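You operate a simulated robot arm through the tools that you are given. There is no shell and no other tool. Be economical: measure what you need, move in short steps, check, and stop when the job is done.

You run a simulated robot arm. Do the job below in one go: nothing can be reset, and whatever is moved stays where it is left.

JOB
Prime the pump, start it and leave it running at 2 bar.
Fine: open the tank tap first; pump the plunger till the clear bowl is full; set the knob to 2.

Only the result counts: the job must be done as asked and must still hold three seconds after the hand-in. Knocking over, shifting, dropping, spilling or breaking anything else fails it.

ROBOT AND FRAMES
A 7-joint arm with a two-finger parallel gripper, fixed in place. Base frame: the origin is at the foot of the arm, x ahead of it, y to its left, z up; the work surface is at about z = 1. Units: m, degrees, N and s.
With the tool pointing down near the work surface it reaches from about 0.22 to 0.66 m from the base axis. Its first joint turns from -66.0 to 66.0 degrees. Payload 1.57 kg.
The TCP is the grasp point between the finger pads, 0.03 m short of the fingertips. In the tool frame z runs along the fingers and y along their closing line. The gripper opens to 0.11 m. The fingers are 0.024 m wide and 0.012 m thick; the gripper's body (0.048 by 0.112 m) begins 0.078 m behind the TCP.
Orientation is that of the tool frame in the base frame, as a unit quaternion [x, y, z, w]. With the fingers straight down and closing along the base's y, the tool's x points along the base's -x, its y along +y and its z along -z.

CONTROLS
- The arm moves only by the tool send_rows. Its argument "series" is a list of rows, each a list of 7 numbers: the shift along the tool's x, y, z in units of 20 mm (1.0 is 20 mm), then the turn, a rotation vector about the tool's x, y, z in units of 4 degrees (1.0 is 4 degrees), then the finger opening in m, from 0 to 0.11. In form: [[dx, dy, dz, wx, wy, wz, gripper], ...]. A call has 1 to 8 rows; each row shifts and turns the commanded pose from where the row before left it, along the tool's axes as they then stand. A call with a number of a shift or a turn outside -1 to 1 is refused whole. A row lasts 0.2 s, in which the tool goes at most 0.05 m and 8.6 degrees; a call with a longer step from one row to the next is refused whole, and so is a gripper value outside its range. A pose out of reach is approached as far as the arm can. The call stops where the force on the tool passes 90 N (or 10 N more than at its start, if that is more) or the arm is blocked; 0.2 s more then pass. The fingers move at their own pace (about 0.108 m/s each) and stop on an object; they squeeze with about 30 N. The grip force told is the motor's: it shows also when the fingers shut on nothing. Time passes only in rows, and 0.2 s behind the last, so rows that do not move let the fingers close. The reply holds the time, the measured pose of the TCP, the force on the tool along the base axes, the opening and the grip force, in the units named above and with some noise, with the torque about the TCP (base axes, N m) and any sound that the robot's microphone picked up.
- Cameras (640 x 400 px; columns grow to the right, rows downward): "scene" is fixed at [0.1662, -0.387, 1.4223]; the picture's right is [0.79, -0.61, 0.00], its down [-0.25, -0.32, -0.92] and it looks along [0.56, 0.72, -0.40] (base axes); focal length 236 px, centre (320, 200). "wrist" rides on the gripper at [0.07, 0.016, -0.141] in the tool frame; the picture's right is [-0.23, 0.97, 0.00], its down [-0.86, -0.20, -0.48] and it looks along [-0.47, -0.11, 0.88] (tool axes); focal length 222 px, centre (320, 200). There is no depth. A picture from a camera that has moved, and an enlarged one, comes with that camera's place and axes in the base frame and with its lens.
- camera(camera): a new picture of that camera. No time passes.
- enlarge(camera, box): a new picture of the part [left, top, right, bottom] of that camera's present view, enlarged. No time passes.
- job_done(): hands the job in; it is judged then, once.

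Work in short steps. Places have to be worked out from the pictures, the camera data and where the tool is seen: move nearer, look again, correct. Check each grasp and each placing, and mend what went wrong. You have 120 turns and 68 pictures in all, those below and enlarged ones among them. Open the gripper and draw the arm clear of the work before you hand the job in, unless the task says otherwise; then end with one line.

The tools are called after ">>>" as a command line: name --pt "numbers of a row" for each row, then --argument value for the rest, lists and objects as JSON in quotes. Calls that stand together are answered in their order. send_rows: Moves the arm, as the interface text tells. Its arguments: {"type":"object","properties":{"series":{"type":"array","items":{"type":"array","items":{"type":"number"}}}},"required":["series"]} The other tools are called the same way: camera (camera) takes a picture; enlarge (camera, box) takes an enlarged picture of a part of a camera's view; job_done () hands the job in.

At the start:

```text
time_s: 0.0
tool_pos: [0.3525, -0.0772, 1.2934]
tool_rot: [0.001, 1.0, 0.0, -0.001]
wrist_force: [-0.7, -0.6, -0.4]
torque: [-0.02, 0.0, 0.01]
opening: 0.1098
grip_force: 0.0
```

scene: 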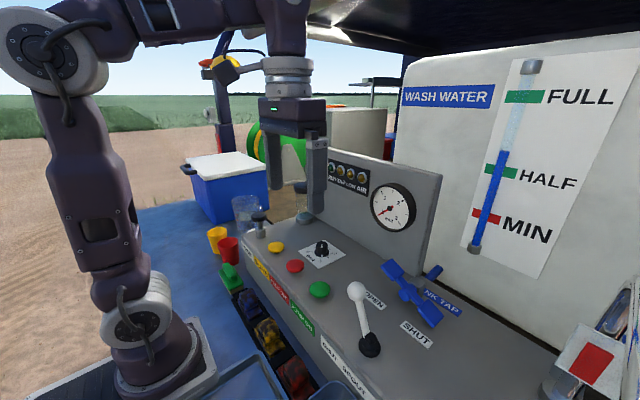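
wrist: 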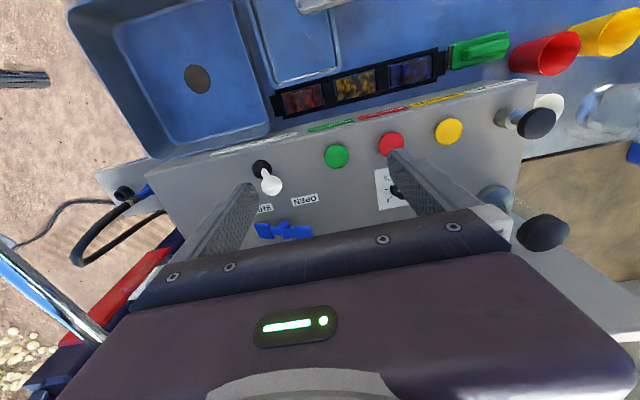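

I'll look closer at the panel from the scene camera before moving.

>>> enlarge --camera "scene" --box '[220, 180, 380, 300]'

>>> enlarge --camera "scene" --box '[300, 240, 480, 390]'

>>> enlarge --camera "wrist" --box '[100, 80, 400, 280]'

>>> enlarge --camera "wrist" --box '[360, 60, 640, 270]'

```text
3.33 times, centred on (300, 240) of scene
camera zoom: at [0.1662, -0.387, 1.4223], right [0.79, -0.61, 0.0], down [-0.25, -0.32, -0.92], along [0.56, 0.72, -0.4], focal length 787 px, centre (387, 67)
```

zoom: 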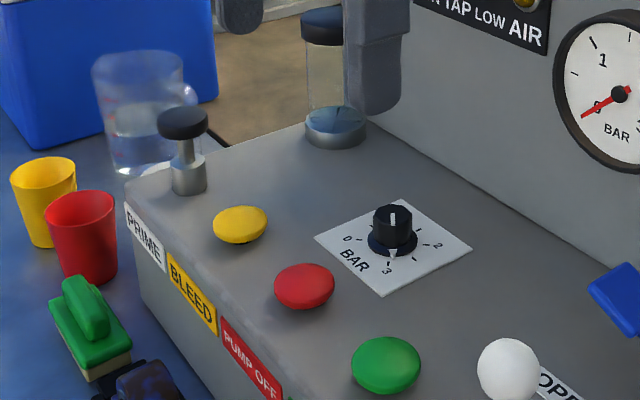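

```text
2.67 times, centred on (390, 315) of scene
camera zoom: at [0.1662, -0.387, 1.4223], right [0.79, -0.61, 0.0], down [-0.25, -0.32, -0.92], along [0.56, 0.72, -0.4], focal length 630 px, centre (133, -107)
```

zoom: 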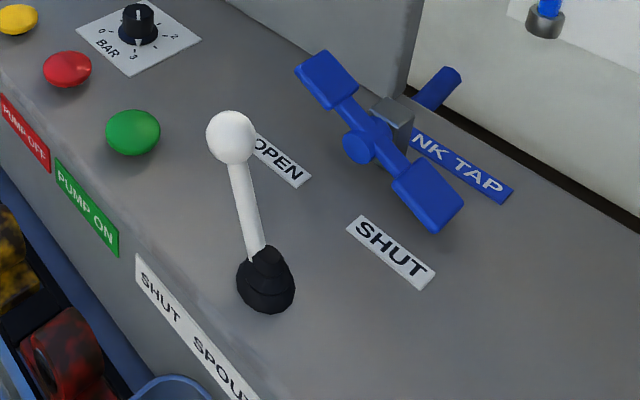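

```text
2.00 times, centred on (250, 180) of wrist
camera zoom: at [0.2833, -0.0613, 1.4352], right [0.23, 0.97, 0.0], down [0.86, -0.2, 0.48], along [0.47, -0.11, -0.88], focal length 444 px, centre (460, 240)
```

zoom: 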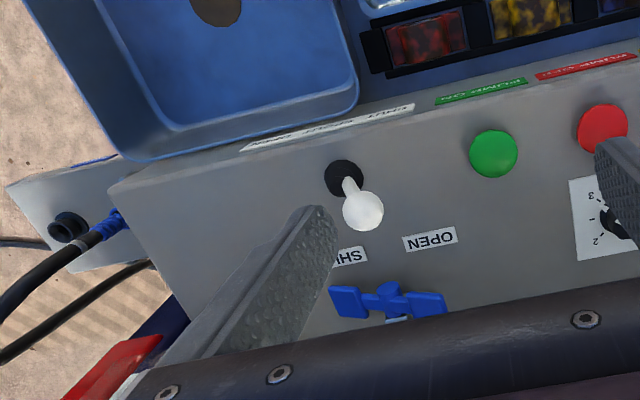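

```text
1.90 times, centred on (500, 165) of wrist
camera zoom: at [0.2833, -0.0613, 1.4352], right [0.23, 0.97, 0.0], down [0.86, -0.2, 0.48], along [0.47, -0.11, -0.88], focal length 423 px, centre (-23, 267)
```

zoom: 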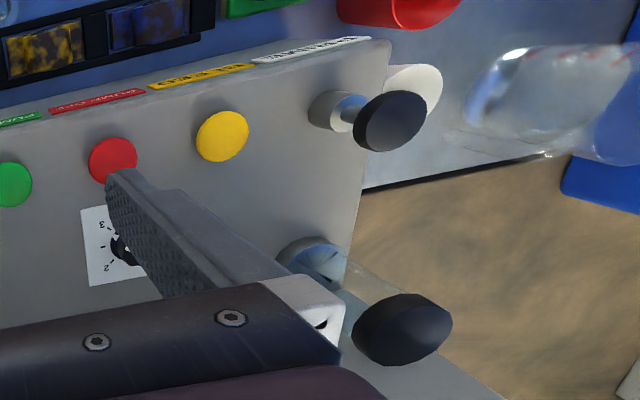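

Triangulated estimates: buttons at z≈1.015 (green (0.42,-0.06), red (0.42,0.04), yellow (0.42,0.15)), plunger (0.42,0.255,1.07), knob (0.513,0.045,1.03), tap pivot (0.55,-0.20,1.037). I'll move over towards the tap to view it between the open fingers.

>>> send_rows --pt "-0.5 -1 0.3 0 0 0 0.11" --pt "-0.5 -1 0.3 0 0 0 0.11" --pt "-0.5 -1 0.4 0 0 0 0.11" --pt "-0.5 -1 0.4 0 0 0 0.11" --pt "-0.3 -1 0.4 0 0 0 0.11" --pt "0 -1 0.3 0 0 0 0.11"

>>> camera --camera "wrist"

>>> enlarge --camera "scene" --box '[300, 150, 420, 240]'

```text
time_s: 1.4
tool_pos: [0.4003, -0.2008, 1.2522]
tool_rot: [-0.001, 1.0, 0.0, 0.0]
wrist_force: [0.0, 0.2, -0.6]
torque: [0.01, 0.01, 0.04]
opening: 0.1103
grip_force: 0.1
```

```text
61 pictures are left
camera wrist: at [0.3304, -0.1826, 1.3929], right [0.23, 0.97, 0.0], down [0.86, -0.2, 0.48], along [0.47, -0.11, -0.88], focal length 222 px, centre (320, 200)
```

wrist: 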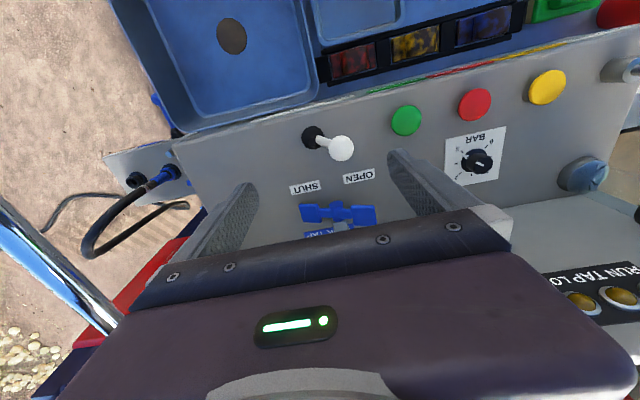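

```text
4.44 times, centred on (360, 195) of scene
camera zoom: at [0.1662, -0.387, 1.4223], right [0.79, -0.61, 0.0], down [-0.25, -0.32, -0.92], along [0.56, 0.72, -0.4], focal length 1050 px, centre (142, 222)
```

zoom: 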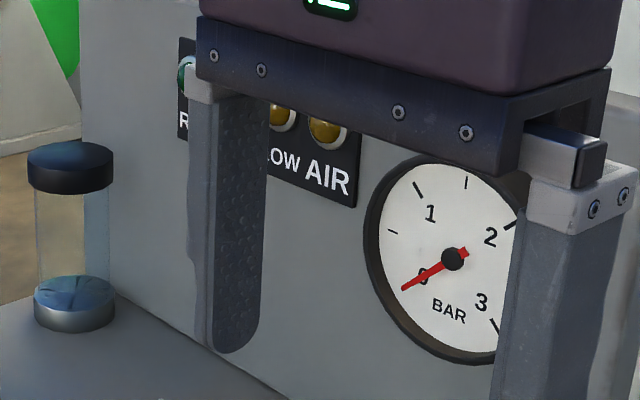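

The bowl is the empty glass by the back panel; lamps read RUN, TAP, LOW, AIR. I zoom on the tap and knob now.

>>> enlarge --camera "wrist" --box '[260, 110, 400, 250]'

>>> enlarge --camera "wrist" --box '[430, 60, 630, 200]'

>>> enlarge --camera "scene" --box '[360, 240, 480, 350]'

```text
2.86 times, centred on (330, 180) of wrist
camera zoom: at [0.3304, -0.1826, 1.3929], right [0.23, 0.97, 0.0], down [0.86, -0.2, 0.48], along [0.47, -0.11, -0.88], focal length 635 px, centre (291, 257)
```

zoom: 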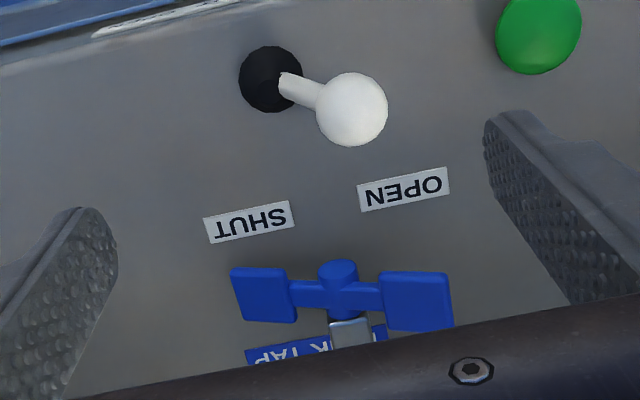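

```text
2.86 times, centred on (530, 130) of wrist
camera zoom: at [0.3304, -0.1826, 1.3929], right [0.23, 0.97, 0.0], down [0.86, -0.2, 0.48], along [0.47, -0.11, -0.88], focal length 635 px, centre (-280, 400)
```

zoom: 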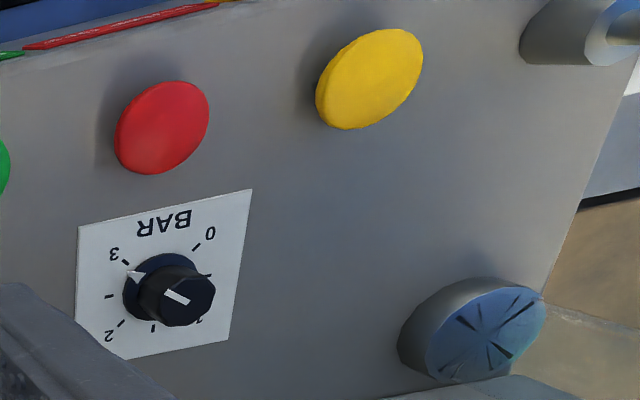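

```text
3.64 times, centred on (420, 295) of scene
camera zoom: at [0.1662, -0.387, 1.4223], right [0.79, -0.61, 0.0], down [-0.25, -0.32, -0.92], along [0.56, 0.72, -0.4], focal length 859 px, centre (-44, -146)
```

zoom: 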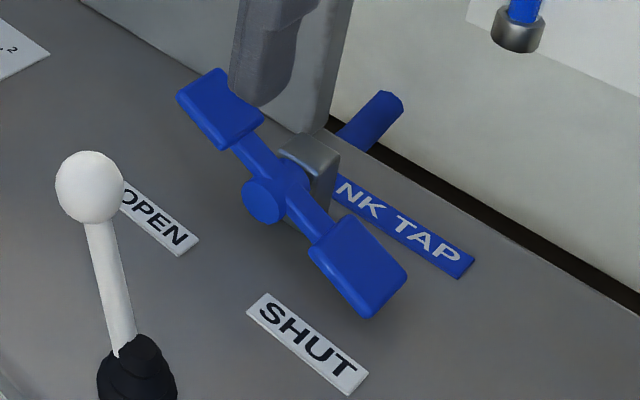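

The tap is a rocker bar turning about an x-axis: its low end is at SHUT (−y), and the +y paddle at ≈(0.547,-0.158,1.071) is raised. I'll close the fingers and move over that raised paddle, staying high past the white lever ball.

>>> send_rows --pt "-1 0.3 0 0 0 0 0" --pt "-1 0.3 0 0 0 0 0" --pt "-1 0.3 0 0 0 0 0" --pt "-1 0.3 0 0 0 0 0" --pt "-1 0.3 1 0 0 0 0" --pt "-1 0.3 1 0 0 0 0" --pt "-1 0.4 1 0 0 0 0" --pt "-0.36 0 1 0 0 0 0"

>>> send_rows --pt "0 0 0.7 0 0 0 0" --pt "0 0 0.7 0 0 0 0"

>>> enlarge --camera "scene" --box '[340, 210, 480, 350]'

```text
time_s: 3.2
tool_pos: [0.5469, -0.1537, 1.1728]
tool_rot: [0.001, 1.0, 0.0, 0.001]
wrist_force: [0.1, -0.1, 0.2]
torque: [-0.04, 0.0, 0.04]
opening: 0.0
grip_force: 21.5
```

```text
time_s: 3.8
tool_pos: [0.5459, -0.154, 1.1435]
tool_rot: [0.0, 1.0, 0.0, 0.001]
wrist_force: [-1.2, -0.5, -0.5]
torque: [-0.04, 0.0, -0.01]
opening: 0.0002
grip_force: 21.1
```

```text
2.86 times, centred on (410, 280) of scene
camera zoom: at [0.1662, -0.387, 1.4223], right [0.79, -0.61, 0.0], down [-0.25, -0.32, -0.92], along [0.56, 0.72, -0.4], focal length 675 px, centre (63, -29)
```

zoom: 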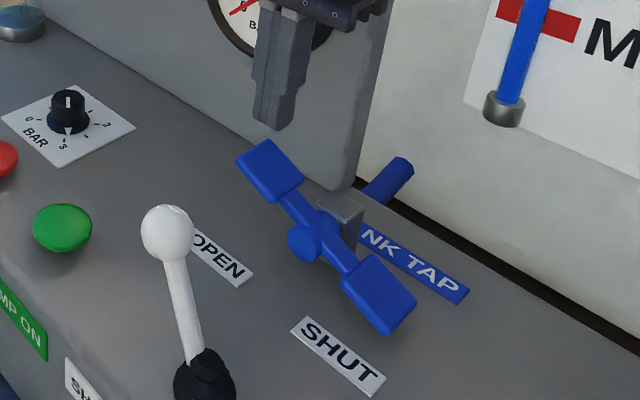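

Fingers hang above the raised paddle as expected. I lower gently to press it down.

>>> send_rows --pt "0 0 0.6 0 0 0 0" --pt "0 0 0.6 0 0 0 0" --pt "0 0 0.5 0 0 0 0" --pt "0 0 0.5 0 0 0 0"

>>> enlarge --camera "scene" --box '[340, 210, 480, 350]'

```text
time_s: 4.8
tool_pos: [0.5474, -0.1531, 1.0988]
tool_rot: [0.0, 1.0, 0.0, -0.001]
wrist_force: [-0.9, 1.3, 3.2]
torque: [0.06, 0.01, 0.0]
opening: 0.0001
grip_force: 20.9
```

```text
2.86 times, centred on (410, 280) of scene
camera zoom: at [0.1662, -0.3869, 1.4223], right [0.79, -0.61, 0.0], down [-0.25, -0.32, -0.92], along [0.56, 0.72, -0.4], focal length 675 px, centre (63, -29)
```

zoom: 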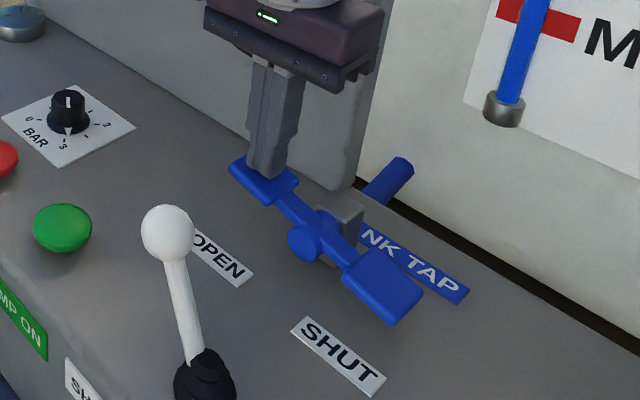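

It is turning with little force; I keep pressing.

>>> send_rows --pt "0 0 0.5 0 0 0 0" --pt "0 0 0.5 0 0 0 0" --pt "0 0 0.5 0 0 0 0" --pt "0 0 0.4 0 0 0 0"

>>> enlarge --camera "scene" --box '[340, 210, 480, 350]'

```text
time_s: 5.8
tool_pos: [0.5451, -0.1527, 1.0677]
tool_rot: [-0.001, 1.0, -0.002, 0.005]
wrist_force: [-15.7, 13.3, 88.3]
torque: [-0.52, 0.81, -0.25]
opening: 0.0
grip_force: 20.6
```

```text
2.86 times, centred on (410, 280) of scene
camera zoom: at [0.1642, -0.3861, 1.4228], right [0.79, -0.61, 0.0], down [-0.25, -0.32, -0.92], along [0.56, 0.72, -0.4], focal length 675 px, centre (63, -29)
```

zoom: 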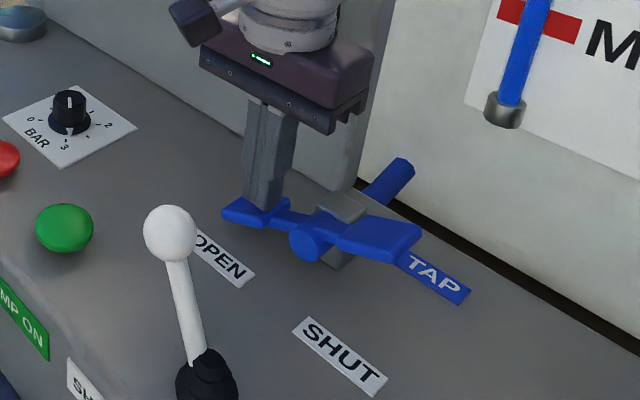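

Force reached 88 N, apparently an end stop. Back up and look.

>>> send_rows --pt "0 0 -0.8 0 0 0 0" --pt "0 0 -1 0 0 0 0" --pt "0 0 -1 0 0 0 0" --pt "0 0 -1 0 0 0 0" --pt "0 0 -1 0 0 0 0"

>>> enlarge --camera "scene" --box '[340, 210, 480, 350]'

>>> camera --camera "scene"

```text
time_s: 7.0
tool_pos: [0.5451, -0.1516, 1.1592]
tool_rot: [0.0, 1.0, 0.0, 0.0]
wrist_force: [0.4, 0.6, -0.9]
torque: [-0.02, 0.0, -0.03]
opening: 0.0
grip_force: 21.7
```

```text
2.86 times, centred on (410, 280) of scene
camera zoom: at [0.1662, -0.387, 1.4223], right [0.79, -0.61, 0.0], down [-0.25, -0.32, -0.92], along [0.56, 0.72, -0.4], focal length 675 px, centre (63, -29)
```

zoom: 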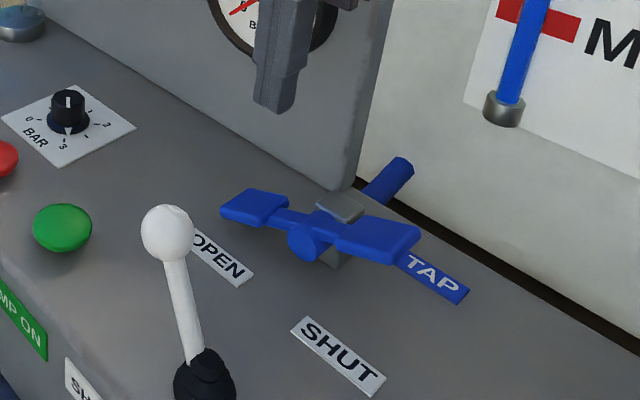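

```text
52 pictures are left
```

scene: 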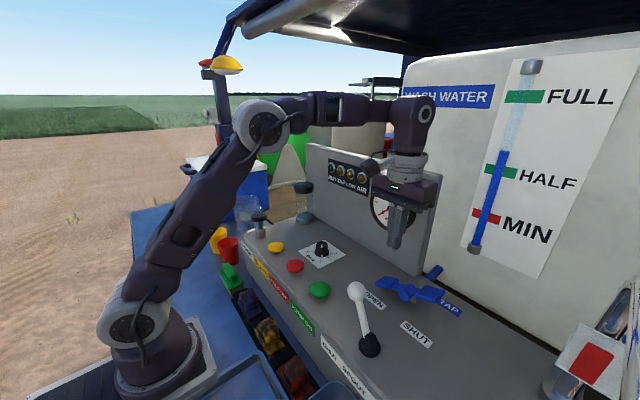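

Tap now sits symmetric with its low end at OPEN (±25°). Next I travel high to over the primer plunger at (0.42, 0.255).

>>> send_rows --pt "0 0 -1 0 0 0 0" --pt "0 0.5 -1 0 0 0 0" --pt "0 1 -1 0 0 0 0" --pt "0.5 1 -1 0 0 0 0" --pt "0.8 1 0 0 0 0 0" --pt "0.8 1 0 0 0 0 0" --pt "0.8 1 0 0 0 0 0" --pt "0.8 1 0 0 0 0 0"

>>> send_rows --pt "0.8 1 0 0 0 0 0" --pt "0.8 1 0 0 0 0 0" --pt "0.8 1 0 0 0 0 0" --pt "0.15 1 0 0 0 0 0" --pt "0 1 0 0 0 0 0" --pt "0 1 0 0 0 0 0" --pt "0 1 0 0 0 0 0"

>>> camera --camera "wrist"

>>> enlarge --camera "scene" --box '[220, 140, 440, 260]'

```text
time_s: 8.8
tool_pos: [0.4713, -0.022, 1.2384]
tool_rot: [0.0, 1.0, 0.0, -0.001]
wrist_force: [0.6, 0.1, -0.1]
torque: [0.02, -0.02, -0.01]
opening: 0.0002
grip_force: 21.4
```

```text
time_s: 10.4
tool_pos: [0.42, 0.1168, 1.2379]
tool_rot: [0.0, 1.0, 0.0, -0.001]
wrist_force: [-1.0, -0.7, -0.5]
torque: [0.0, 0.02, -0.01]
opening: 0.0
grip_force: 21.1
```

```text
51 pictures are left
camera wrist: at [0.3515, 0.1327, 1.379], right [0.23, 0.97, 0.0], down [0.86, -0.2, 0.48], along [0.47, -0.11, -0.88], focal length 222 px, centre (320, 200)
```

wrist: 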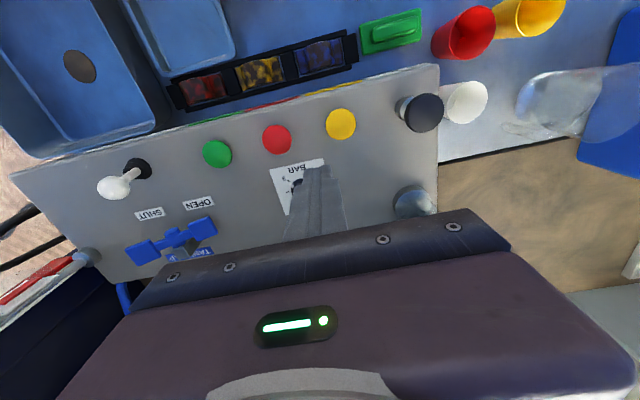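

```text
2.91 times, centred on (330, 200) of scene
camera zoom: at [0.1662, -0.387, 1.4223], right [0.79, -0.61, 0.0], down [-0.25, -0.32, -0.92], along [0.56, 0.72, -0.4], focal length 687 px, centre (291, 200)
```

zoom: 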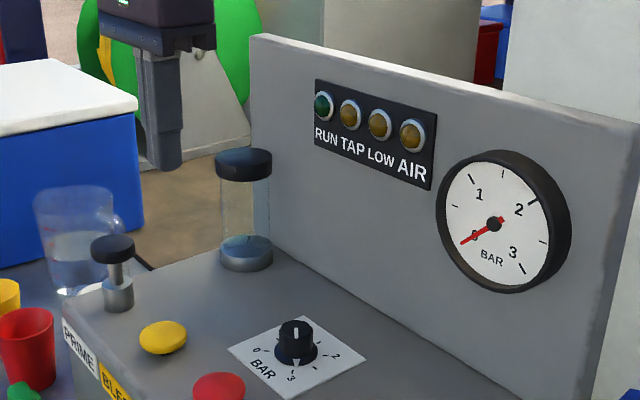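

All lamps are off (no warnings). Plunger cap confirmed at (0.42,0.254,~1.075). I go over it and lower the tips to just above.

>>> send_rows --pt "0 1 0 0 0 0 0" --pt "0 1 0 0 0 0 0" --pt "0 1 0 0 0 0 0" --pt "0 1 0 0 0 0 0" --pt "0 1 0.8 0 0 0 0" --pt "0 1 0.8 0 0 0 0" --pt "0 0.86 1 0 0 0 0" --pt "0 0 1 0 0 0 0"

>>> send_rows --pt "0 0 0.9 0 0 0 0" --pt "0 0 0.6 0 0 0 0"

>>> enlarge --camera "scene" --box '[200, 160, 340, 260]'

```text
time_s: 12.2
tool_pos: [0.4193, 0.2531, 1.165]
tool_rot: [-0.001, 1.0, 0.0, 0.0]
wrist_force: [0.0, 0.2, 0.1]
torque: [-0.01, -0.01, -0.02]
opening: 0.0
grip_force: 21.4
```

```text
time_s: 12.8
tool_pos: [0.421, 0.2533, 1.1361]
tool_rot: [0.0, 1.0, 0.001, 0.001]
wrist_force: [0.9, -0.5, -0.5]
torque: [-0.01, -0.02, 0.02]
opening: 0.0
grip_force: 22.0
```

```text
4.00 times, centred on (270, 210) of scene
camera zoom: at [0.1662, -0.387, 1.4223], right [0.79, -0.61, 0.0], down [-0.25, -0.32, -0.92], along [0.56, 0.72, -0.4], focal length 945 px, centre (520, 160)
```

zoom: 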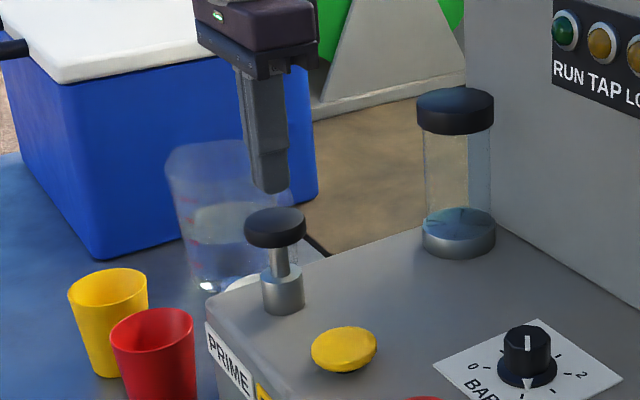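

Tips are above the cap. I press down in small steps.

>>> send_rows --pt "0 0 0.7 0 0 0 0" --pt "0 0 0.5 0 0 0 0" --pt "0 0 0.5 0 0 0 0" --pt "0 0 0.4 0 0 0 0"

>>> enlarge --camera "scene" --box '[200, 160, 340, 260]'

```text
time_s: 13.8
tool_pos: [0.4216, 0.2538, 1.0935]
tool_rot: [0.001, 1.0, 0.0, -0.001]
wrist_force: [-0.4, -1.8, 4.5]
torque: [-0.02, 0.07, -0.03]
opening: 0.0
grip_force: 21.8
```

```text
4.00 times, centred on (270, 210) of scene
camera zoom: at [0.1662, -0.3871, 1.4223], right [0.79, -0.61, 0.0], down [-0.25, -0.32, -0.92], along [0.56, 0.72, -0.4], focal length 945 px, centre (520, 160)
```

zoom: 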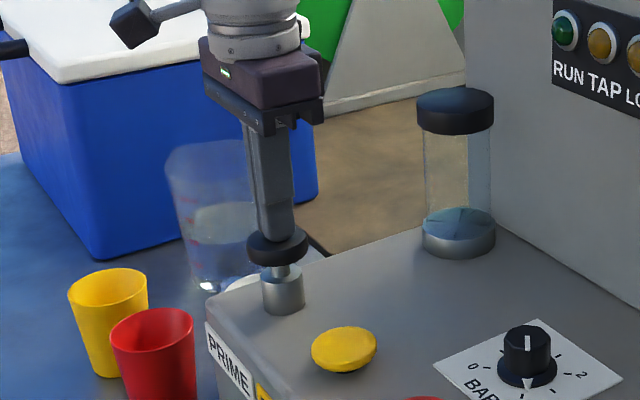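

It goes down with ~4 N. Continue to the bottom stop.

>>> send_rows --pt "0 0 0.3 0 0 0 0" --pt "0 0 0.3 0 0 0 0" --pt "0 0 0.3 0 0 0 0" --pt "0 0 0.3 0 0 0 0"

>>> enlarge --camera "scene" --box '[200, 160, 340, 260]'

```text
time_s: 14.7
tool_pos: [0.4206, 0.2545, 1.0816]
tool_rot: [-0.001, 1.0, 0.003, 0.004]
wrist_force: [-10.7, -7.8, 26.9]
torque: [-0.32, 0.66, 0.03]
opening: 0.0
grip_force: 21.3
stopped in row 4: the force on the tool passed its limit at 109 N (the readings are from after the stop); the commanded pose is now the measured one
```

```text
4.00 times, centred on (270, 210) of scene
camera zoom: at [0.1655, -0.3875, 1.4223], right [0.79, -0.61, 0.0], down [-0.25, -0.32, -0.92], along [0.56, 0.72, -0.4], focal length 945 px, centre (520, 160)
```

zoom: 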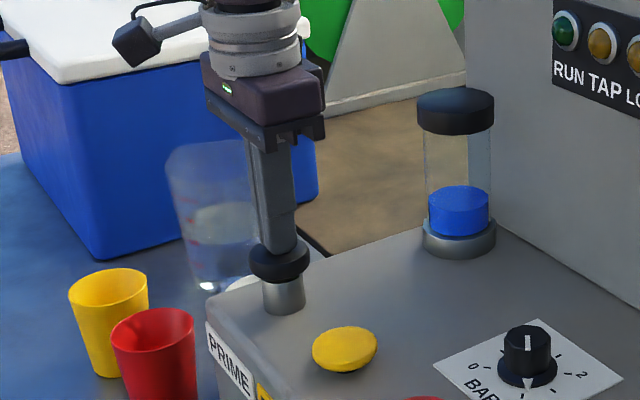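

Bottom stop at TCP z≈1.081; blue water entered the bowl. Raise to see whether the plunger springs back.

>>> send_rows --pt "0 0 -0.6 0 0 0 0" --pt "0 0 -0.7 0 0 0 0" --pt "0 0 -0.7 0 0 0 0"

>>> enlarge --camera "scene" --box '[200, 160, 340, 260]'

```text
time_s: 15.5
tool_pos: [0.4205, 0.2547, 1.1198]
tool_rot: [-0.001, 1.0, 0.004, 0.005]
wrist_force: [0.4, 0.7, -0.2]
torque: [-0.02, 0.0, 0.02]
opening: 0.0
grip_force: 21.3
```

```text
4.00 times, centred on (270, 210) of scene
camera zoom: at [0.1662, -0.387, 1.4223], right [0.79, -0.61, 0.0], down [-0.25, -0.32, -0.92], along [0.56, 0.72, -0.4], focal length 945 px, centre (520, 160)
```

zoom: 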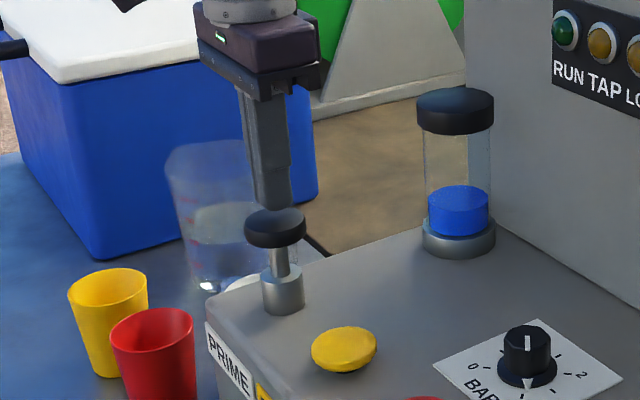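

It springs back. One more full stroke, then check the bowl.

>>> send_rows --pt "0 0 0.7 0 0 0 0" --pt "0 0 0.7 0 0 0 0" --pt "0 0 0.48 0 0 0 0" --pt "0 0 0 0 0 0 0" --pt "0 0 -0.6 0 0 0 0" --pt "0 0 -0.7 0 0 0 0" --pt "0 0 -0.58 0 0 0 0"

>>> enlarge --camera "scene" --box '[200, 160, 340, 260]'

```text
time_s: 17.1
tool_pos: [0.4206, 0.2542, 1.1201]
tool_rot: [0.0, 1.0, 0.003, 0.005]
wrist_force: [-0.1, 0.0, -0.9]
torque: [0.03, 0.0, -0.03]
opening: 0.0
grip_force: 21.5
```

```text
4.00 times, centred on (270, 210) of scene
camera zoom: at [0.1662, -0.387, 1.4223], right [0.79, -0.61, 0.0], down [-0.25, -0.32, -0.92], along [0.56, 0.72, -0.4], focal length 945 px, centre (520, 160)
```

zoom: 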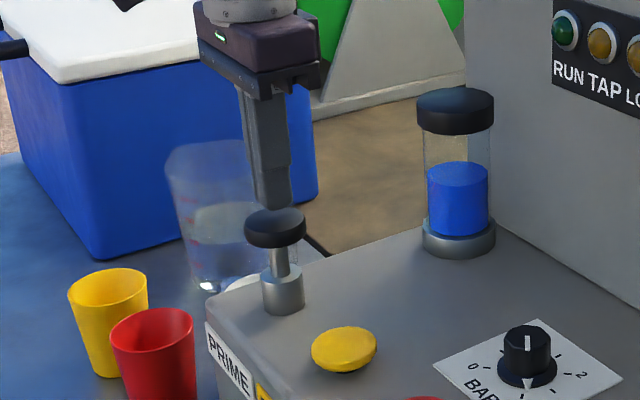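

Bowl is rising ~23 px per stroke (about half full). Another stroke, then check.

>>> send_rows --pt "0 0 0.7 0 0 0 0" --pt "0 0 0.7 0 0 0 0" --pt "0 0 0.48 0 0 0 0" --pt "0 0 0 0 0 0 0" --pt "0 0 -0.6 0 0 0 0" --pt "0 0 -0.7 0 0 0 0" --pt "0 0 -0.58 0 0 0 0"

>>> enlarge --camera "scene" --box '[200, 160, 340, 260]'

```text
time_s: 18.7
tool_pos: [0.4205, 0.2553, 1.1203]
tool_rot: [-0.001, 1.0, 0.002, 0.005]
wrist_force: [-0.5, -0.7, -0.1]
torque: [-0.01, -0.02, -0.02]
opening: 0.0
grip_force: 21.1
```

```text
4.00 times, centred on (270, 210) of scene
camera zoom: at [0.1662, -0.387, 1.4223], right [0.79, -0.61, 0.0], down [-0.25, -0.32, -0.92], along [0.56, 0.72, -0.4], focal length 945 px, centre (520, 160)
```

zoom: 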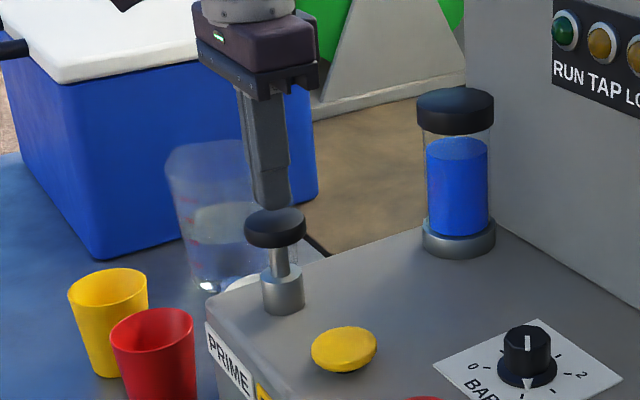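

One more stroke should fill it.

>>> send_rows --pt "0 0 0.7 0 0 0 0" --pt "0 0 0.7 0 0 0 0" --pt "0 0 0.48 0 0 0 0" --pt "0 0 0 0 0 0 0" --pt "0 0 -0.6 0 0 0 0" --pt "0 0 -0.7 0 0 0 0" --pt "0 0 -0.58 0 0 0 0"

>>> enlarge --camera "scene" --box '[200, 160, 340, 260]'

```text
time_s: 20.3
tool_pos: [0.4208, 0.2567, 1.1205]
tool_rot: [0.0, 1.0, 0.003, 0.004]
wrist_force: [0.3, -0.1, 0.1]
torque: [0.01, 0.02, -0.02]
opening: 0.0
grip_force: 21.3
```

```text
4.00 times, centred on (270, 210) of scene
camera zoom: at [0.1662, -0.387, 1.4223], right [0.79, -0.61, 0.0], down [-0.25, -0.32, -0.92], along [0.56, 0.72, -0.4], focal length 945 px, centre (520, 160)
```

zoom: 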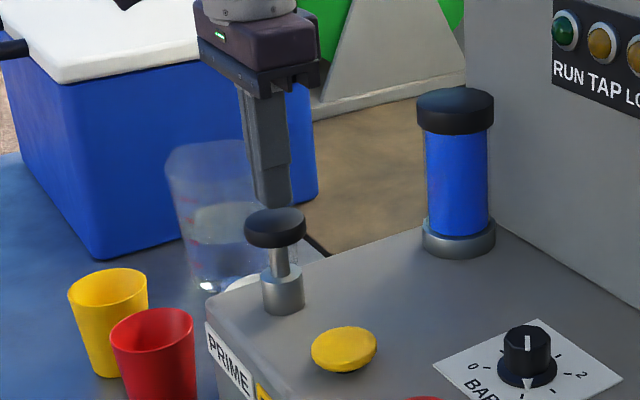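

The bowl now looks full up to the cap. Next I rise and go look closely at the knob, fingers opening on the way.

>>> send_rows --pt "0 0 -1 0 0 0 0" --pt "0 -0.5 -1 0 0 0 0" --pt "0 -1 -1 0 0 0 0.06" --pt "0 -1 -1 0 0 0 0.11" --pt "0 -1 -1 0 0 0 0.11" --pt "0 -1 0 0 0 0 0.11" --pt "0 -1 0 0 0 0 0.11" --pt "0 -1 0 0 0 0 0.11"

>>> send_rows --pt "0 -1 0 0 0 0 0.11" --pt "0 -1 0 0 0 0 0.11" --pt "0 -1 0 0 0 0 0.11" --pt "0 -1 0 0 0 0 0.11"

>>> camera --camera "wrist"

```text
time_s: 22.1
tool_pos: [0.4202, 0.1241, 1.2199]
tool_rot: [-0.001, 1.0, 0.004, 0.004]
wrist_force: [-0.1, -0.2, 0.0]
torque: [-0.01, -0.01, -0.02]
opening: 0.1098
grip_force: 0.0
```

```text
time_s: 23.1
tool_pos: [0.4208, 0.0449, 1.2199]
tool_rot: [0.0, 1.0, 0.004, 0.005]
wrist_force: [-0.2, 0.3, 0.0]
torque: [0.01, 0.04, 0.04]
opening: 0.1101
grip_force: 0.0
```

```text
42 pictures are left
camera wrist: at [0.3503, 0.0601, 1.3601], right [0.23, 0.97, 0.01], down [0.85, -0.2, 0.49], along [0.47, -0.1, -0.87], focal length 222 px, centre (320, 200)
```

wrist: 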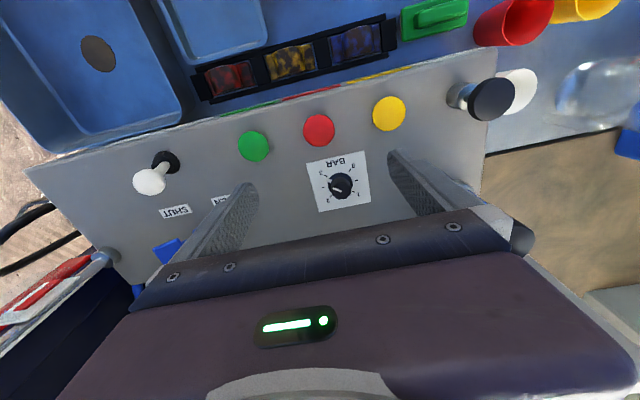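

>>> enlarge --camera "wrist" --box '[300, 145, 380, 215]'

>>> enlarge --camera "scene" --box '[290, 225, 350, 275]'

```text
5.71 times, centred on (340, 180) of wrist
camera zoom: at [0.3503, 0.0601, 1.3601], right [0.23, 0.97, 0.01], down [0.85, -0.2, 0.49], along [0.47, -0.1, -0.87], focal length 1269 px, centre (206, 314)
```

zoom: 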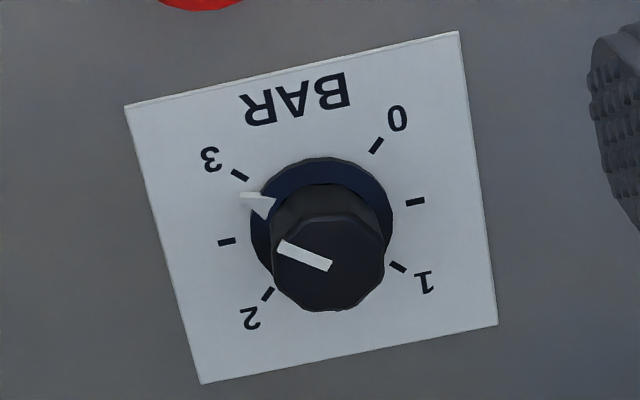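

```text
8.00 times, centred on (320, 250) of scene
camera zoom: at [0.1662, -0.387, 1.4223], right [0.79, -0.61, 0.0], down [-0.25, -0.32, -0.92], along [0.56, 0.72, -0.4], focal length 1890 px, centre (320, -200)
```

zoom: 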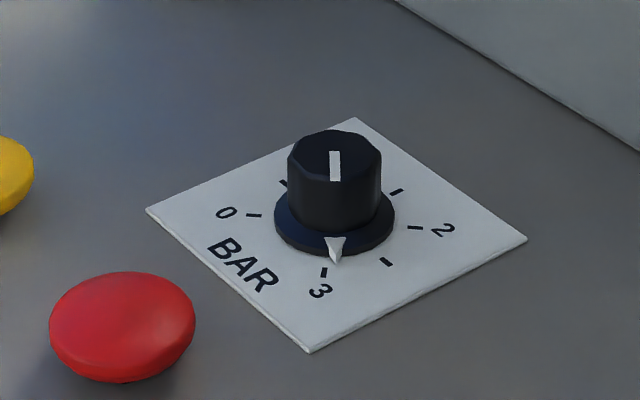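

The pointer is at about 2.85; scale is 45° per 0.5 bar, 2 lies toward (+x,−y), so the knob must turn ≈77° counter-clockwise from above. I move over the knob (≈(0.514,0.051), top z≈1.042) and pre-rotate +40° about tool z.

>>> send_rows --pt "-1 0.3 0 0 0 0 0.08" --pt "-1 0 0 0 0 0 0.08" --pt "-1 0 0.5 0 0 0 0.08" --pt "-1 0 1 0 0 0 0.08" --pt "-0.65 0 1 0 0 0 0.08" --pt "0 0 1 0 0 0 0.08"

>>> send_rows --pt "0 0 0 0 0 1 0.08" --pt "0 0 0 0 0 1 0.08" --pt "0 0 0 0 0 1 0.08" --pt "0 0 0 0 0 1 0.08" --pt "0 0 0 0 0 1 0.08" --pt "0 0 0 0 0 1 0.08" --pt "0 0 0 0 0 1 0.08" --pt "0 0 0 0 0 1 0.08"

>>> send_rows --pt "0 0 0 0 0 1 0.06" --pt "0 0 0 0 0 1 0.06" --pt "0 0 0 0 0 0 0.06"

>>> camera --camera "wrist"

>>> enlarge --camera "scene" --box '[270, 180, 390, 280]'

```text
time_s: 24.5
tool_pos: [0.5152, 0.0499, 1.1507]
tool_rot: [-0.001, 1.0, 0.004, 0.003]
wrist_force: [0.6, 1.5, 0.2]
torque: [0.01, 0.03, 0.0]
opening: 0.0799
grip_force: 0.1
```

```text
time_s: 26.3
tool_pos: [0.5145, 0.0513, 1.1495]
tool_rot: [0.276, 0.961, 0.005, 0.003]
wrist_force: [0.3, -0.5, 0.0]
torque: [-0.01, -0.01, 0.03]
opening: 0.0801
grip_force: 0.0
```

```text
time_s: 27.1
tool_pos: [0.5151, 0.0511, 1.1498]
tool_rot: [0.342, 0.94, 0.004, 0.002]
wrist_force: [1.0, 0.2, 0.5]
torque: [-0.02, 0.03, -0.01]
opening: 0.06
grip_force: 0.0
```

```text
39 pictures are left
camera wrist: at [0.4708, 0.107, 1.2914], right [0.8, 0.6, 0.01], down [0.52, -0.71, 0.48], along [0.29, -0.38, -0.88], focal length 222 px, centre (320, 200)
```

wrist: 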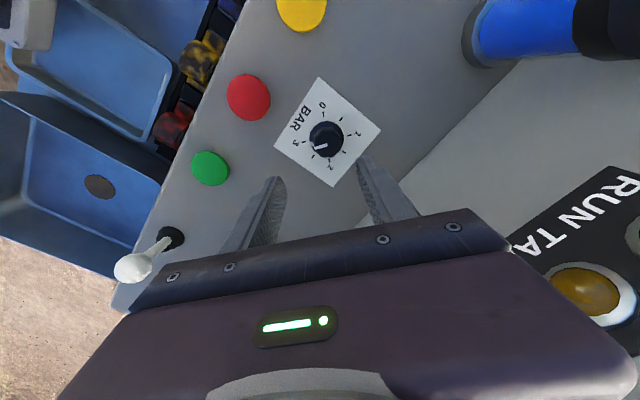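

```text
4.00 times, centred on (330, 230) of scene
camera zoom: at [0.1662, -0.387, 1.4223], right [0.79, -0.61, 0.0], down [-0.25, -0.32, -0.92], along [0.56, 0.72, -0.4], focal length 945 px, centre (280, 80)
```

zoom: 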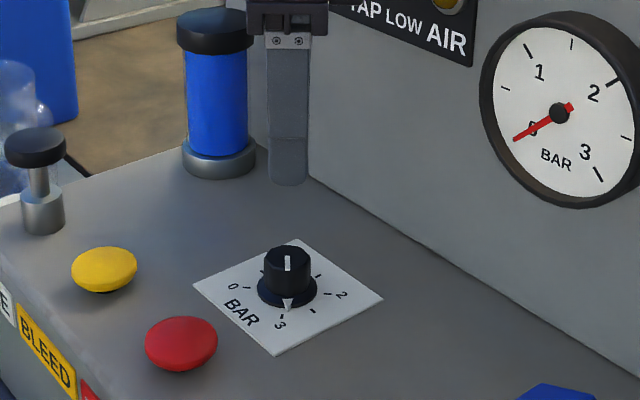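

Wrist and scene estimates of the knob differ by ~15 mm in y, so I enlarge to refine before descending.

>>> enlarge --camera "wrist" --box '[240, 70, 400, 230]'

```text
2.50 times, centred on (320, 150) of wrist
camera zoom: at [0.4708, 0.107, 1.2914], right [0.8, 0.6, 0.01], down [0.52, -0.71, 0.48], along [0.29, -0.38, -0.88], focal length 555 px, centre (320, 325)
```

zoom: 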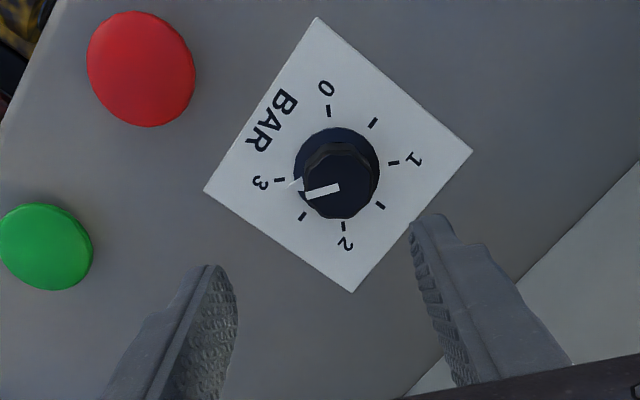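

Both cameras now agree: knob at (0.520,0.061), top z≈1.030, plate z≈1.0. I shift 11 mm along tool y and lower until tips are just above the knob.

>>> send_rows --pt "0.13 0.54 0 0 0 0 0.06" --pt "0 0 1 0 0 0 0.06" --pt "0 0 1 0 0 0 0.06" --pt "0 0 1 0 0 0 0.06" --pt "0 0 0.5 0 0 0 0.06"

>>> enlarge --camera "wrist" --box '[240, 90, 400, 250]'

>>> enlarge --camera "scene" --box '[270, 200, 370, 280]'

```text
time_s: 28.3
tool_pos: [0.5202, 0.0605, 1.0812]
tool_rot: [0.341, 0.94, 0.005, 0.004]
wrist_force: [-0.1, 0.4, 0.3]
torque: [-0.01, 0.02, -0.01]
opening: 0.0597
grip_force: 0.0
```

```text
2.50 times, centred on (320, 170) of wrist
camera zoom: at [0.4766, 0.1164, 1.2224], right [0.8, 0.6, 0.01], down [0.52, -0.7, 0.48], along [0.3, -0.38, -0.88], focal length 555 px, centre (320, 275)
```

zoom: 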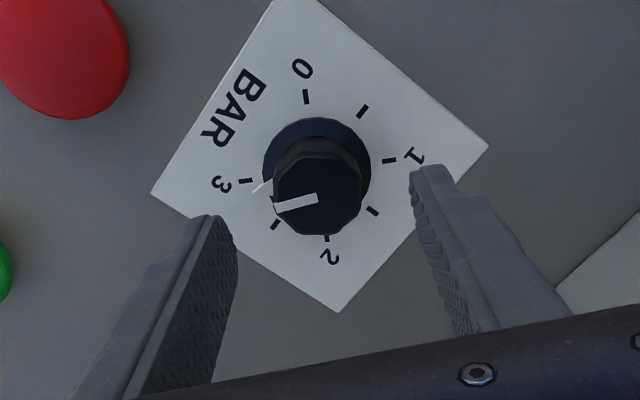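

```text
5.00 times, centred on (320, 240) of scene
camera zoom: at [0.1662, -0.387, 1.4223], right [0.79, -0.61, 0.0], down [-0.25, -0.32, -0.92], along [0.56, 0.72, -0.4], focal length 1181 px, centre (320, 0)
```

zoom: 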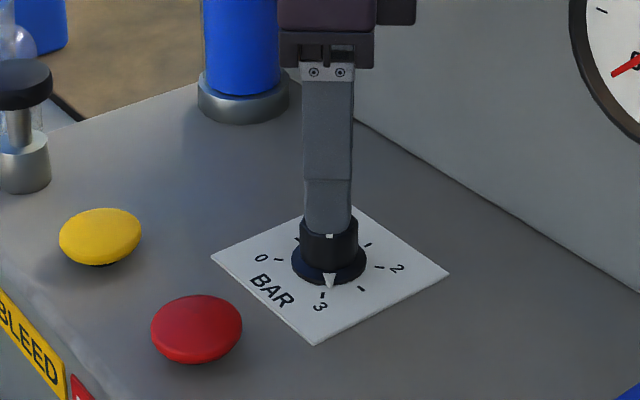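

Alignment is right. I lower 4 cm around the knob, then close.

>>> send_rows --pt "0 0 0.7 0 0 0 0.06" --pt "0 0 0.7 0 0 0 0.06" --pt "0 0 0.5 0 0 0 0.06" --pt "0 0 0 0 0 0 0.02" --pt "0 0 0 0 0 0 0.02" --pt "0 0 0 0 0 0 0.02"

>>> enlarge --camera "wrist" --box '[240, 90, 400, 250]'

```text
time_s: 29.7
tool_pos: [0.5191, 0.061, 1.0426]
tool_rot: [0.342, 0.94, 0.003, 0.002]
wrist_force: [-8.5, -9.6, 1.3]
torque: [-0.93, 0.56, -0.06]
opening: 0.0336
grip_force: 41.5
```

```text
2.50 times, centred on (320, 170) of wrist
camera zoom: at [0.4758, 0.1171, 1.184], right [0.8, 0.6, 0.01], down [0.52, -0.7, 0.48], along [0.29, -0.38, -0.88], focal length 555 px, centre (320, 275)
```

zoom: 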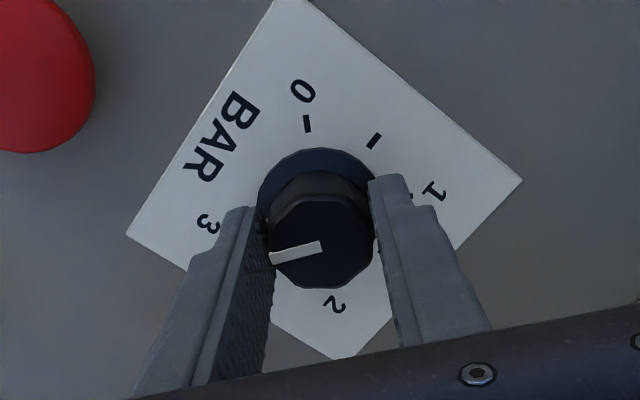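

Gripped (33.6 mm, 41 N). Turn 32° counter-clockwise and check.

>>> send_rows --pt "0 -0.05 0 0 0 -1 0.02" --pt "0 0 0 0 0 -1 0.02" --pt "0 0 0 0 0 -1 0.02" --pt "0 0 0 0 0 -1 0.02" --pt "0 0 0 0 0 -1 0.02" --pt "0 0 0 0 0 -1 0.02" --pt "0 0 0 0 0 -1 0.02" --pt "0 0 0 0 0 -1 0.02"

>>> enlarge --camera "wrist" --box '[240, 90, 400, 250]'

```text
time_s: 31.5
tool_pos: [0.5196, 0.0605, 1.0425]
tool_rot: [0.069, 0.998, 0.004, 0.004]
wrist_force: [-9.8, -8.3, 5.4]
torque: [-0.66, 1.09, -0.03]
opening: 0.0336
grip_force: 41.2
```

```text
2.50 times, centred on (320, 170) of wrist
camera zoom: at [0.4516, 0.0849, 1.1836], right [0.36, 0.93, 0.01], down [0.82, -0.32, 0.48], along [0.45, -0.17, -0.88], focal length 555 px, centre (320, 275)
```

zoom: 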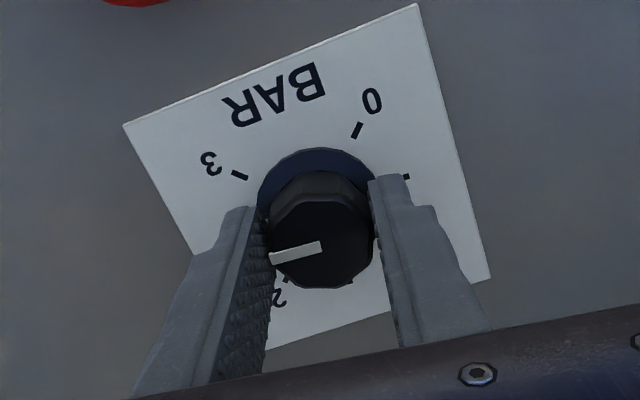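

The knob follows the gripper; line now at ≈2.55–2.6. Turn another 48°, then check.

>>> send_rows --pt "0 0 0 0 0 -1 0.02" --pt "0 0 0 0 0 -1 0.02" --pt "0 0 0 0 0 -1 0.02" --pt "0 0 0 0 0 -1 0.02" --pt "0 0 0 0 0 -1 0.02" --pt "0 0 0 0 0 -1 0.02" --pt "0 0 0 0 0 -1 0.02" --pt "0 0 0 0 0 -1 0.02"

>>> send_rows --pt "0 0 0 0 0 -1 0.02" --pt "0 0 0 0 0 -1 0.02" --pt "0 0 0 0 0 -1 0.02" --pt "0 0 0 0 0 -1 0.02"

>>> enlarge --camera "wrist" --box '[240, 90, 400, 250]'

>>> enlarge --camera "scene" --box '[290, 225, 350, 275]'

```text
time_s: 33.3
tool_pos: [0.5184, 0.0603, 1.042]
tool_rot: [-0.208, 0.978, 0.002, 0.005]
wrist_force: [-13.3, -13.9, 3.1]
torque: [-0.7, 0.27, -0.02]
opening: 0.0332
grip_force: 41.3
```

```text
time_s: 34.3
tool_pos: [0.5185, 0.0598, 1.0407]
tool_rot: [-0.343, 0.939, 0.002, 0.006]
wrist_force: [-2.8, -16.9, 10.5]
torque: [-0.08, 0.38, 0.04]
opening: 0.0334
grip_force: 41.6
```

```text
2.50 times, centred on (320, 170) of wrist
camera zoom: at [0.4545, 0.0261, 1.1829], right [-0.45, 0.89, 0.0], down [0.78, 0.4, 0.49], along [0.44, 0.22, -0.87], focal length 555 px, centre (320, 275)
```

zoom: 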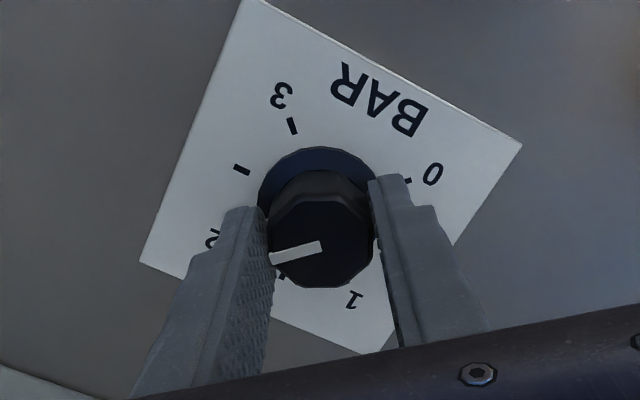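

```text
8.00 times, centred on (320, 250) of scene
camera zoom: at [0.166, -0.3875, 1.4222], right [0.79, -0.61, 0.0], down [-0.25, -0.32, -0.92], along [0.56, 0.72, -0.4], focal length 1890 px, centre (320, -200)
```

zoom: 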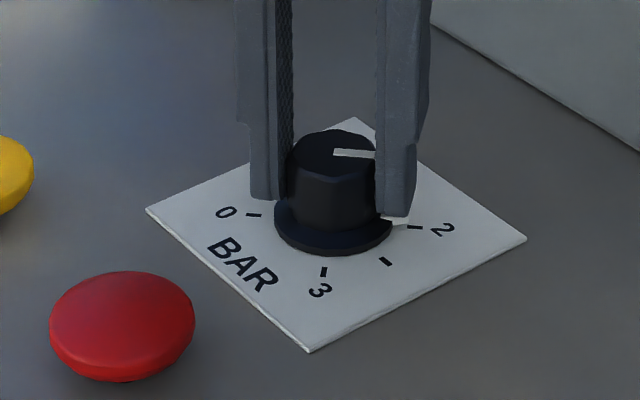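

Pointer appears at or just short of 2. I release and look without obstruction.

>>> send_rows --pt "0 0 0 0 0 0 0.06" --pt "0 0 0 0 0 0 0.06" --pt "0 0 -1 0 0 0 0.06" --pt "0 0 -1 0 0 0 0.06" --pt "0 0 -1 0 0 0 0.06"

>>> enlarge --camera "wrist" --box '[240, 70, 400, 230]'

>>> enlarge --camera "scene" --box '[290, 225, 350, 275]'

```text
time_s: 35.5
tool_pos: [0.5188, 0.062, 1.1022]
tool_rot: [-0.342, 0.94, 0.002, 0.005]
wrist_force: [-0.4, 0.3, -0.7]
torque: [-0.02, -0.02, 0.01]
opening: 0.0598
grip_force: 0.1
```

```text
2.50 times, centred on (320, 150) of wrist
camera zoom: at [0.4546, 0.0281, 1.2428], right [-0.45, 0.89, 0.0], down [0.78, 0.39, 0.49], along [0.43, 0.22, -0.87], focal length 555 px, centre (320, 325)
```

zoom: 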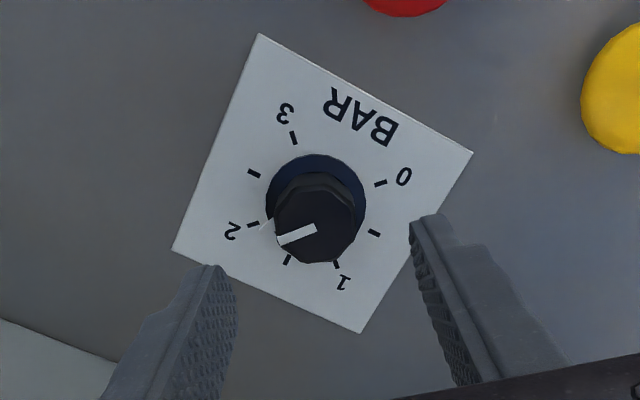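

```text
8.00 times, centred on (320, 250) of scene
camera zoom: at [0.1662, -0.387, 1.4223], right [0.79, -0.61, 0.0], down [-0.25, -0.32, -0.92], along [0.56, 0.72, -0.4], focal length 1890 px, centre (320, -200)
```

zoom: 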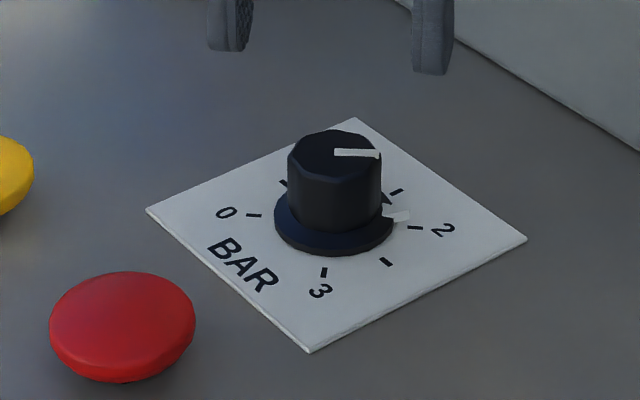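

Knob reads 2 within a few hundredths (can be trimmed on the gauge). Next I lift, turn the tool back straight and close the fingers, for pressing green PUMP ON at ≈(0.418,-0.063).

>>> send_rows --pt "0 0 -1 0 0 1 0.06" --pt "0 0 -1 0 0 1 0.06" --pt "0 0 -1 0 0 1 0" --pt "0 0 0 0 0 1 0" --pt "0 0 0 0 0 1 0" --pt "0 0 0 0 0 1 0" --pt "0 0 0 0 0 1 0" --pt "0 0 0 0 0 1 0"

>>> send_rows --pt "0 0 0 0 0 1 0" --pt "0 0 0 0 0 1 0" --pt "1 -1 0 0 0 0 0" --pt "1 -1 0 0 0 0 0" --pt "1 -1 0 0 0 0 0" --pt "1 -1 0 0 0 0 0" --pt "1 -1 0 0 0 0 0" --pt "0 -1 0 0 0 0 0"

>>> camera --camera "wrist"

```text
time_s: 37.3
tool_pos: [0.5168, 0.0601, 1.1631]
tool_rot: [-0.069, 0.998, 0.003, 0.005]
wrist_force: [0.1, -1.4, -0.1]
torque: [-0.01, -0.01, -0.01]
opening: 0.0
grip_force: 21.4
```

```text
time_s: 39.1
tool_pos: [0.4169, -0.0603, 1.16]
tool_rot: [-0.001, 1.0, 0.004, 0.005]
wrist_force: [0.3, -0.3, 0.2]
torque: [0.0, -0.02, -0.02]
opening: 0.0
grip_force: 21.8
```

```text
28 pictures are left
camera wrist: at [0.3471, -0.0445, 1.3015], right [0.23, 0.97, 0.01], down [0.85, -0.2, 0.48], along [0.47, -0.1, -0.87], focal length 222 px, centre (320, 200)
```

wrist: 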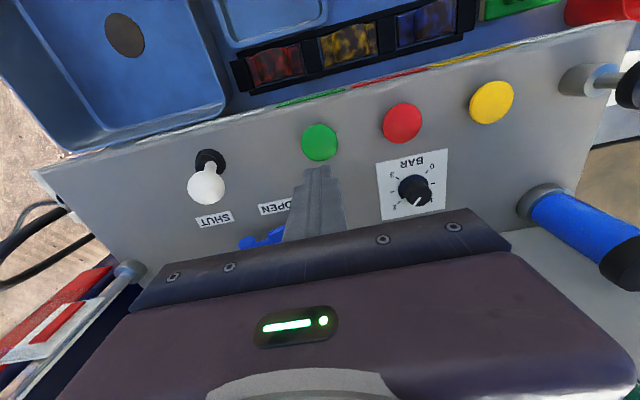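

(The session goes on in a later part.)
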